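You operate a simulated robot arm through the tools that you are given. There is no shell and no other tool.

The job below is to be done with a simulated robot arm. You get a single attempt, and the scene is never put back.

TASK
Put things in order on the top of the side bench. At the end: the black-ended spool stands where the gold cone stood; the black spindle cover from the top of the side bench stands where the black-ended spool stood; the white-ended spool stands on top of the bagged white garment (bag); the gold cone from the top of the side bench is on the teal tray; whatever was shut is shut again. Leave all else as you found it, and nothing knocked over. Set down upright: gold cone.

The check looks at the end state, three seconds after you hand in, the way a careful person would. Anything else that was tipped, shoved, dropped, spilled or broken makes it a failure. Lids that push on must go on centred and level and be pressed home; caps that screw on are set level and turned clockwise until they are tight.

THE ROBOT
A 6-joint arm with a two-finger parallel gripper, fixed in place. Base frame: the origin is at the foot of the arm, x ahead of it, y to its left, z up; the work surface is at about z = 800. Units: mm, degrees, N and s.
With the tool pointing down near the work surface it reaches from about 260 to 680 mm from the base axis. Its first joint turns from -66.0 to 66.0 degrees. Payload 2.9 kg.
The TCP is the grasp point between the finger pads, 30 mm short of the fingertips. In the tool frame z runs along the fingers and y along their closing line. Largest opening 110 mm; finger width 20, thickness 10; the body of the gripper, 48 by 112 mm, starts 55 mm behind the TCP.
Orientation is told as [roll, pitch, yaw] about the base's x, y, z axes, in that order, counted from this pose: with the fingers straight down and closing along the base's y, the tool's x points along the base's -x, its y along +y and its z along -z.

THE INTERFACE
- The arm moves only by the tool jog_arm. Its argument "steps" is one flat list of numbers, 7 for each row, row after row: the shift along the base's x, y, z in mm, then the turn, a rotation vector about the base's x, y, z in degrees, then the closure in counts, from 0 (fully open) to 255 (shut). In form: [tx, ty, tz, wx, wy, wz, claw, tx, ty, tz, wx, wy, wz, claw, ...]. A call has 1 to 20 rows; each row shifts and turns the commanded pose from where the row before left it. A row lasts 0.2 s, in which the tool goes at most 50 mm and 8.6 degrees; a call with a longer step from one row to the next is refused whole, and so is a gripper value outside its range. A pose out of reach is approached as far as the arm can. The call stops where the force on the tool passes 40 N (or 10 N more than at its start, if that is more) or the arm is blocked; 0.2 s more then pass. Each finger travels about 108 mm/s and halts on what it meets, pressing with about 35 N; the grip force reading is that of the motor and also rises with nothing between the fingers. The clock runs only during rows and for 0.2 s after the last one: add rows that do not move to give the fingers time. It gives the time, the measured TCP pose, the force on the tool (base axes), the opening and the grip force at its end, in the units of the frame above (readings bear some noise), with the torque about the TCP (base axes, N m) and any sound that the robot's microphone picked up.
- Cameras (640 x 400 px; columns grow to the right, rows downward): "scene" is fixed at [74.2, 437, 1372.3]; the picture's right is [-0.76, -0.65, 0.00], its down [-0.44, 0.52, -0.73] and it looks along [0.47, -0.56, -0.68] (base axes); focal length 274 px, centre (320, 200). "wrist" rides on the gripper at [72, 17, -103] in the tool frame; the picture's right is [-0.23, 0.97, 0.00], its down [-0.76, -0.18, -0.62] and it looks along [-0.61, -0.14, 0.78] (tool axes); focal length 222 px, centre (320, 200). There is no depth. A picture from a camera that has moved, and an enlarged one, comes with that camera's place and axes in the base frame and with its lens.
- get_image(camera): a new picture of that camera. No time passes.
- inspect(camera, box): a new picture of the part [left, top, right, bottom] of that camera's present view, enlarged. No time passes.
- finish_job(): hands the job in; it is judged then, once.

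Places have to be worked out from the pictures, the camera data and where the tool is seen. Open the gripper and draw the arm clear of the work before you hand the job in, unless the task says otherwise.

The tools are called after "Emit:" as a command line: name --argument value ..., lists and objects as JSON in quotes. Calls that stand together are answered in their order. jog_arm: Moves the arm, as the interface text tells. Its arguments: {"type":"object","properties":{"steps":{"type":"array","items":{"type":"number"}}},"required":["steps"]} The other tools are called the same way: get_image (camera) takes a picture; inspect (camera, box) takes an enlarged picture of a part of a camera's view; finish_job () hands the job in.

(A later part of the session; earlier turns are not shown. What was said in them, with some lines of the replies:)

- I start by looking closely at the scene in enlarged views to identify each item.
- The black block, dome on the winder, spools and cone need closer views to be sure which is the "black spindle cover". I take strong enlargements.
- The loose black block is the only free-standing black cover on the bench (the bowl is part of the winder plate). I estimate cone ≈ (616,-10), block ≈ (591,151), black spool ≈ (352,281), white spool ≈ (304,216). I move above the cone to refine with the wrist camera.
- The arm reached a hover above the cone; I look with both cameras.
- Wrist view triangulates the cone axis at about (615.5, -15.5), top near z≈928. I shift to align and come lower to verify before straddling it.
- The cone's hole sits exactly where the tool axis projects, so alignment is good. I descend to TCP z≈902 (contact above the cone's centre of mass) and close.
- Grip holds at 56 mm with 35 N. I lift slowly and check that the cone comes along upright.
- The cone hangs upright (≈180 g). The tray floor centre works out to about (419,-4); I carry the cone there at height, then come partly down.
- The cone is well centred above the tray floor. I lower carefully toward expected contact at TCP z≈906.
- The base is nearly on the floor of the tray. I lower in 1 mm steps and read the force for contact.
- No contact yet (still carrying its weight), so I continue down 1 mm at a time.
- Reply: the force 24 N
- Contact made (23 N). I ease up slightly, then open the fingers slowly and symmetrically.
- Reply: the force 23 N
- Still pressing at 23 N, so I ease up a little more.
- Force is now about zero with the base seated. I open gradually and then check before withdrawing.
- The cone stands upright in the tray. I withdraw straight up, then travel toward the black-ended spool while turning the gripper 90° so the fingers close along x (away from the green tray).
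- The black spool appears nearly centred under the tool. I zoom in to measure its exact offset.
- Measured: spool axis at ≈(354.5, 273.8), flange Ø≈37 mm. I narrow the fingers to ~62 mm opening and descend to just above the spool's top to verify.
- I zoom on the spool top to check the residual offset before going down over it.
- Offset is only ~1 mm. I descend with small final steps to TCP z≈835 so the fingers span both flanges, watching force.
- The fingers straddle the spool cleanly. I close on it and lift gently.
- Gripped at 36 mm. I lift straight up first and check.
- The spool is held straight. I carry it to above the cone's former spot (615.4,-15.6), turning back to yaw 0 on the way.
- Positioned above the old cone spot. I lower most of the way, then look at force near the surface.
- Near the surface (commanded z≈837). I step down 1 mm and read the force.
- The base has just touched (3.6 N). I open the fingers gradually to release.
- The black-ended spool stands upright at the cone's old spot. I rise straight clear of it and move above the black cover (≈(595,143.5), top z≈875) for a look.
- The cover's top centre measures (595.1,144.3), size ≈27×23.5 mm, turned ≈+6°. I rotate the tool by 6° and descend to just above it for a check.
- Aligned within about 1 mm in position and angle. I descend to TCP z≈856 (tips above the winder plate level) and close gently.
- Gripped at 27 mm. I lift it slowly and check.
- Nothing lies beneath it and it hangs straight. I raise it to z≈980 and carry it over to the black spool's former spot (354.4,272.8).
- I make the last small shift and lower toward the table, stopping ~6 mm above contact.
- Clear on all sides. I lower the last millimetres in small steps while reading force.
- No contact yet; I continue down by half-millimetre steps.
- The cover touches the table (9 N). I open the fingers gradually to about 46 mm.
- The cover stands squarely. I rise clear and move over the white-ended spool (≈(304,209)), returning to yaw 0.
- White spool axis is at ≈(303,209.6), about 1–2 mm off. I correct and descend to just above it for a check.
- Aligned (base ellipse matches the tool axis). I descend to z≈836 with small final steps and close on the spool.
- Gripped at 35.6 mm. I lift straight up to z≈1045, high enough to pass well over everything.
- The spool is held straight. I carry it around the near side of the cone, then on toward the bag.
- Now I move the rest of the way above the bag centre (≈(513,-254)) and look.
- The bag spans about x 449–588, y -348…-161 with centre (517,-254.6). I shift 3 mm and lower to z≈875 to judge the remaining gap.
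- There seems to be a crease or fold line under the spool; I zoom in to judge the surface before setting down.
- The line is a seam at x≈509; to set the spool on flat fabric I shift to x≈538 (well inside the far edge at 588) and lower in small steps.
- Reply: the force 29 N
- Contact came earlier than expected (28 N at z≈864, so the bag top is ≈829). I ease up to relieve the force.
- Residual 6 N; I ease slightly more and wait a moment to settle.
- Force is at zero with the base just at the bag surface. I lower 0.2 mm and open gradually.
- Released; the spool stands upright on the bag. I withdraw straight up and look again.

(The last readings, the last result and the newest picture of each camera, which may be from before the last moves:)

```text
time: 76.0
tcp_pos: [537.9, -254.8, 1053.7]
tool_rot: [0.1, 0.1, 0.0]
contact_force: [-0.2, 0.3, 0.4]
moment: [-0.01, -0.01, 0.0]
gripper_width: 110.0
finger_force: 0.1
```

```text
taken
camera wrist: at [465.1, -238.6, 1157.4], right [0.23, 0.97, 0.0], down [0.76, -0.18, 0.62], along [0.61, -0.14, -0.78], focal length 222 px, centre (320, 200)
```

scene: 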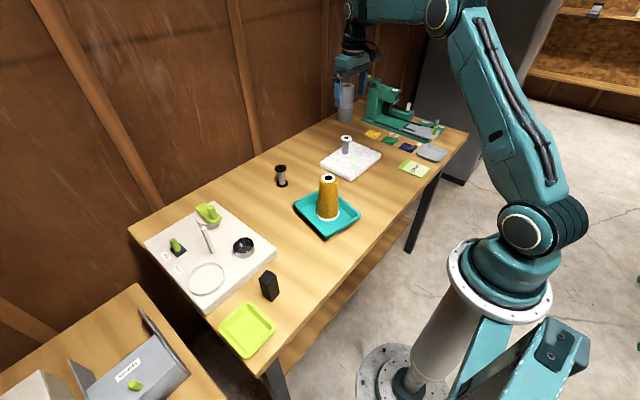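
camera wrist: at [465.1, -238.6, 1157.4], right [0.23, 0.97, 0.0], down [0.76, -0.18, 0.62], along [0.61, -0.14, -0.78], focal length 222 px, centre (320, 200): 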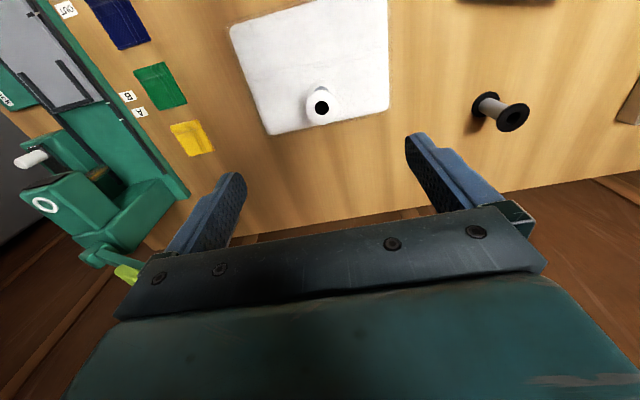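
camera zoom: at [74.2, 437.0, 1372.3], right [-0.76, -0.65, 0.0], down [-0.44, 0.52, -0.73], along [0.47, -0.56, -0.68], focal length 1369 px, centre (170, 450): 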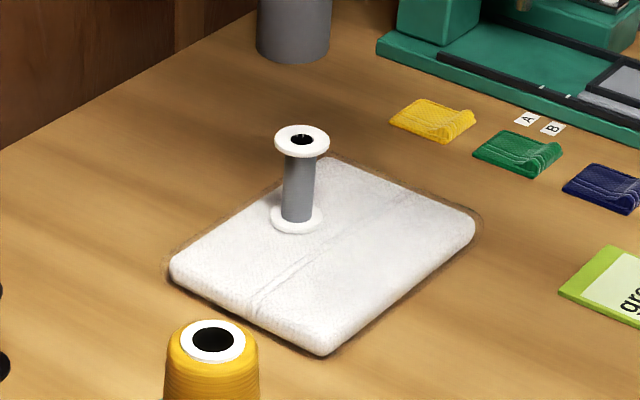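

The white spool stands on the bag with ~29 mm margin to the nearest edge. I check all other placements with enlarged views.

Emit:
inspect --camera "scene" --box '[200, 130, 360, 230]'

Emit:
inspect --camera "scene" --box '[200, 230, 360, 330]'

Emit:
inspect --camera "scene" --box '[130, 180, 290, 300]'

Emit:
inspect --camera "scene" --box '[300, 70, 480, 190]'

```text
4.00 times, centred on (280, 180) of scene
camera zoom: at [74.2, 437.0, 1372.3], right [-0.76, -0.65, 0.0], down [-0.44, 0.52, -0.73], along [0.47, -0.56, -0.68], focal length 1095 px, centre (480, 280)
```

zoom: 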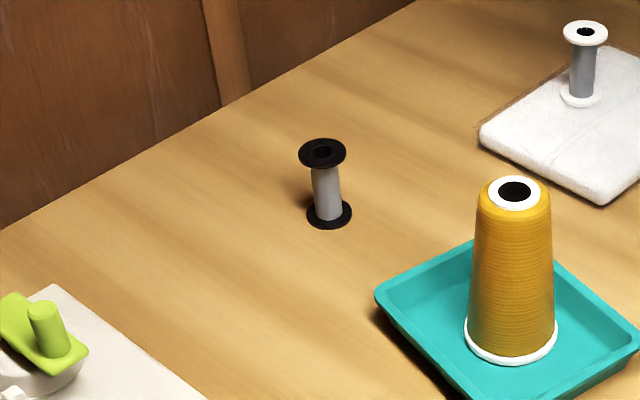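

```text
4.00 times, centred on (280, 280) of scene
camera zoom: at [74.2, 437.0, 1372.3], right [-0.76, -0.65, 0.0], down [-0.44, 0.52, -0.73], along [0.47, -0.56, -0.68], focal length 1095 px, centre (480, -120)
```

zoom: 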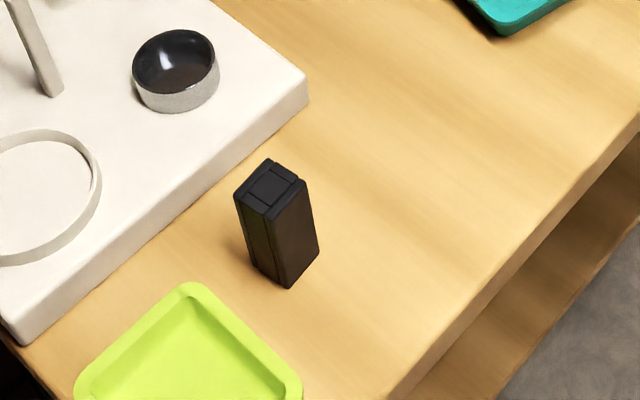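

```text
3.33 times, centred on (210, 240) of scene
camera zoom: at [74.2, 437.0, 1372.3], right [-0.76, -0.65, 0.0], down [-0.44, 0.52, -0.73], along [0.47, -0.56, -0.68], focal length 913 px, centre (687, 67)
```

zoom: 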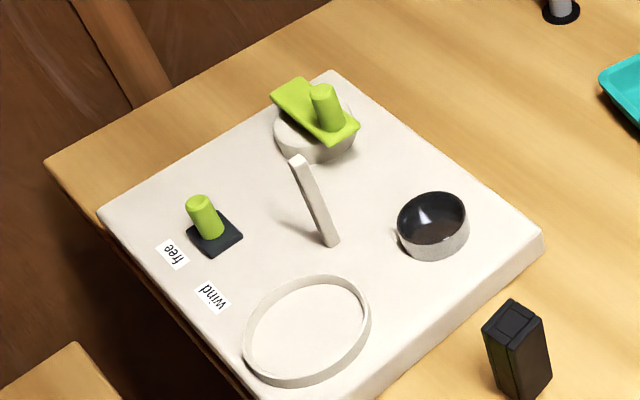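

```text
3.33 times, centred on (390, 130) of scene
camera zoom: at [74.2, 437.0, 1372.3], right [-0.76, -0.65, 0.0], down [-0.44, 0.52, -0.73], along [0.47, -0.56, -0.68], focal length 913 px, centre (87, 433)
```

zoom: 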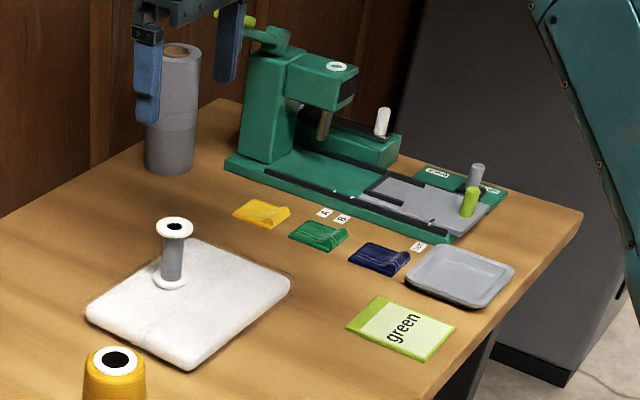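

All four items stand upright and in place; the rest of the bench looks unchanged. I draw the open gripper back to its high starting area.

Emit:
jog_arm --steps '[0, 0, 40, 0, 0, 0, 0, -5, 15, 40, 0, 0, 0, 0, -11, 29, 2, 0, 0, 0, 0, -12, 30, 2, 0, 0, 0, 0, -12, 30, 2, 0, 0, 0, 0, -12, 30, 2, 0, 0, 0, 0, -12, 30, 2, 0, 0, 0, 0, -12, 30, 2, 0, 0, 0, 0, -12, 30, 0, 0, 0, 0, 0, -12, 30, 0, 0, 0, 0, 0, -12, 30, 0, 0, 0, 0, 0, -12, 30, 0, 0, 0, 0, 0, -10, 29, 0, 0, 0, 0, 0, 0, 0, 0, 0, 0, 0, 0, 0, 0, 0, 0, 0, 0, 0, 0, 0, 0, 0, 0, 0, 0]'

Emit:
get_image --camera "scene"

Emit:
get_image --camera "wrist"

Emit:
inspect --camera "scene" --box '[0, 270, 280, 400]'

```text
time: 79.4
tcp_pos: [403.4, 91.4, 1147.9]
tool_rot: [0.1, -0.1, -0.1]
contact_force: [0.1, -0.1, 0.5]
moment: [-0.02, 0.01, -0.01]
gripper_width: 110.0
finger_force: 0.1
```

```text
taken
```

scene: 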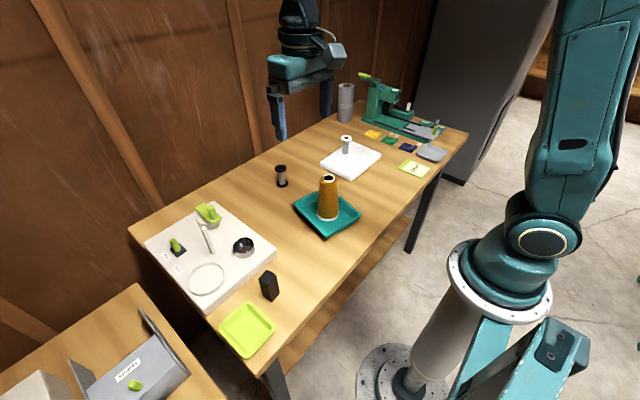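

```text
taken
camera wrist: at [331.2, 107.8, 1251.6], right [0.23, 0.97, 0.0], down [0.76, -0.18, 0.62], along [0.61, -0.14, -0.78], focal length 222 px, centre (320, 200)
```

wrist: 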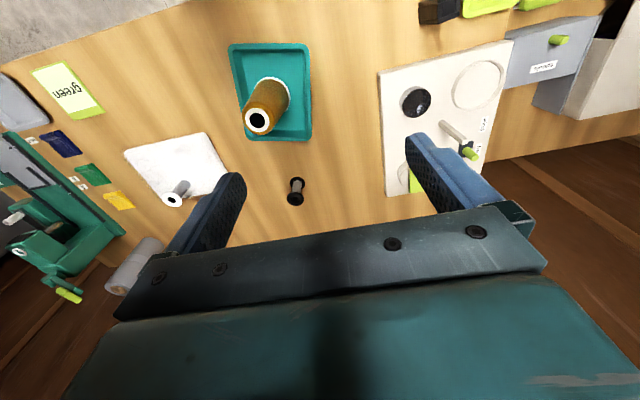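

```text
2.29 times, centred on (140, 335) of scene
camera zoom: at [74.2, 437.0, 1372.3], right [-0.76, -0.65, 0.0], down [-0.44, 0.52, -0.73], along [0.47, -0.56, -0.68], focal length 626 px, centre (731, -109)
```

zoom: 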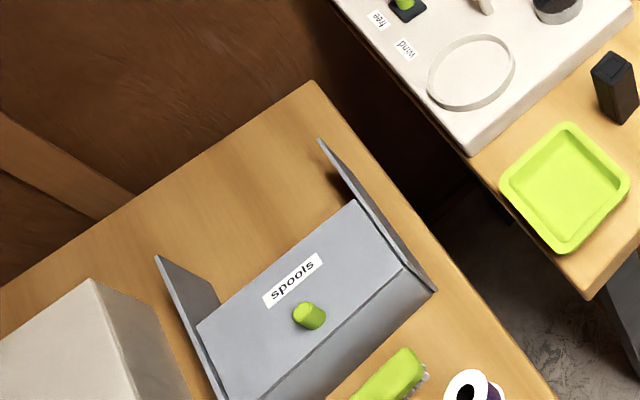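

Everything is where it should be, nothing else has moved, and the gripper is open and clear. I hand the job in.

Emit:
finish_job

```text
The job is handed in.
```

I moved all four items and handed the job in; I don't have the check's verdict. In the last pictures everything stood upright, with nothing else on the bench visibly moved.

| Item | Where it is now | How well placed |
|---|---|---|
| Gold cone | Upright on the floor of the teal tray | Roughly centred |
| Black-ended spool | Where the gold cone stood | About 2 mm off |
| Black spindle cover | Where the black-ended spool stood | About 1–5 mm off, depending on which camera I measure from |
| White-ended spool | On top of the bagged white garment | Set to one side of the seam, about 29 mm in from the nearest edge |

- **Spindle cover:** nothing was labelled, so I took the loose black block to be the cover. The other dark object, a bowl on the winder plate, looked like part of the winder.
- **Shut things:** I opened nothing, so there was nothing to shut again.
- **Arm:** the gripper is open and back near its starting position, clear of the bench.
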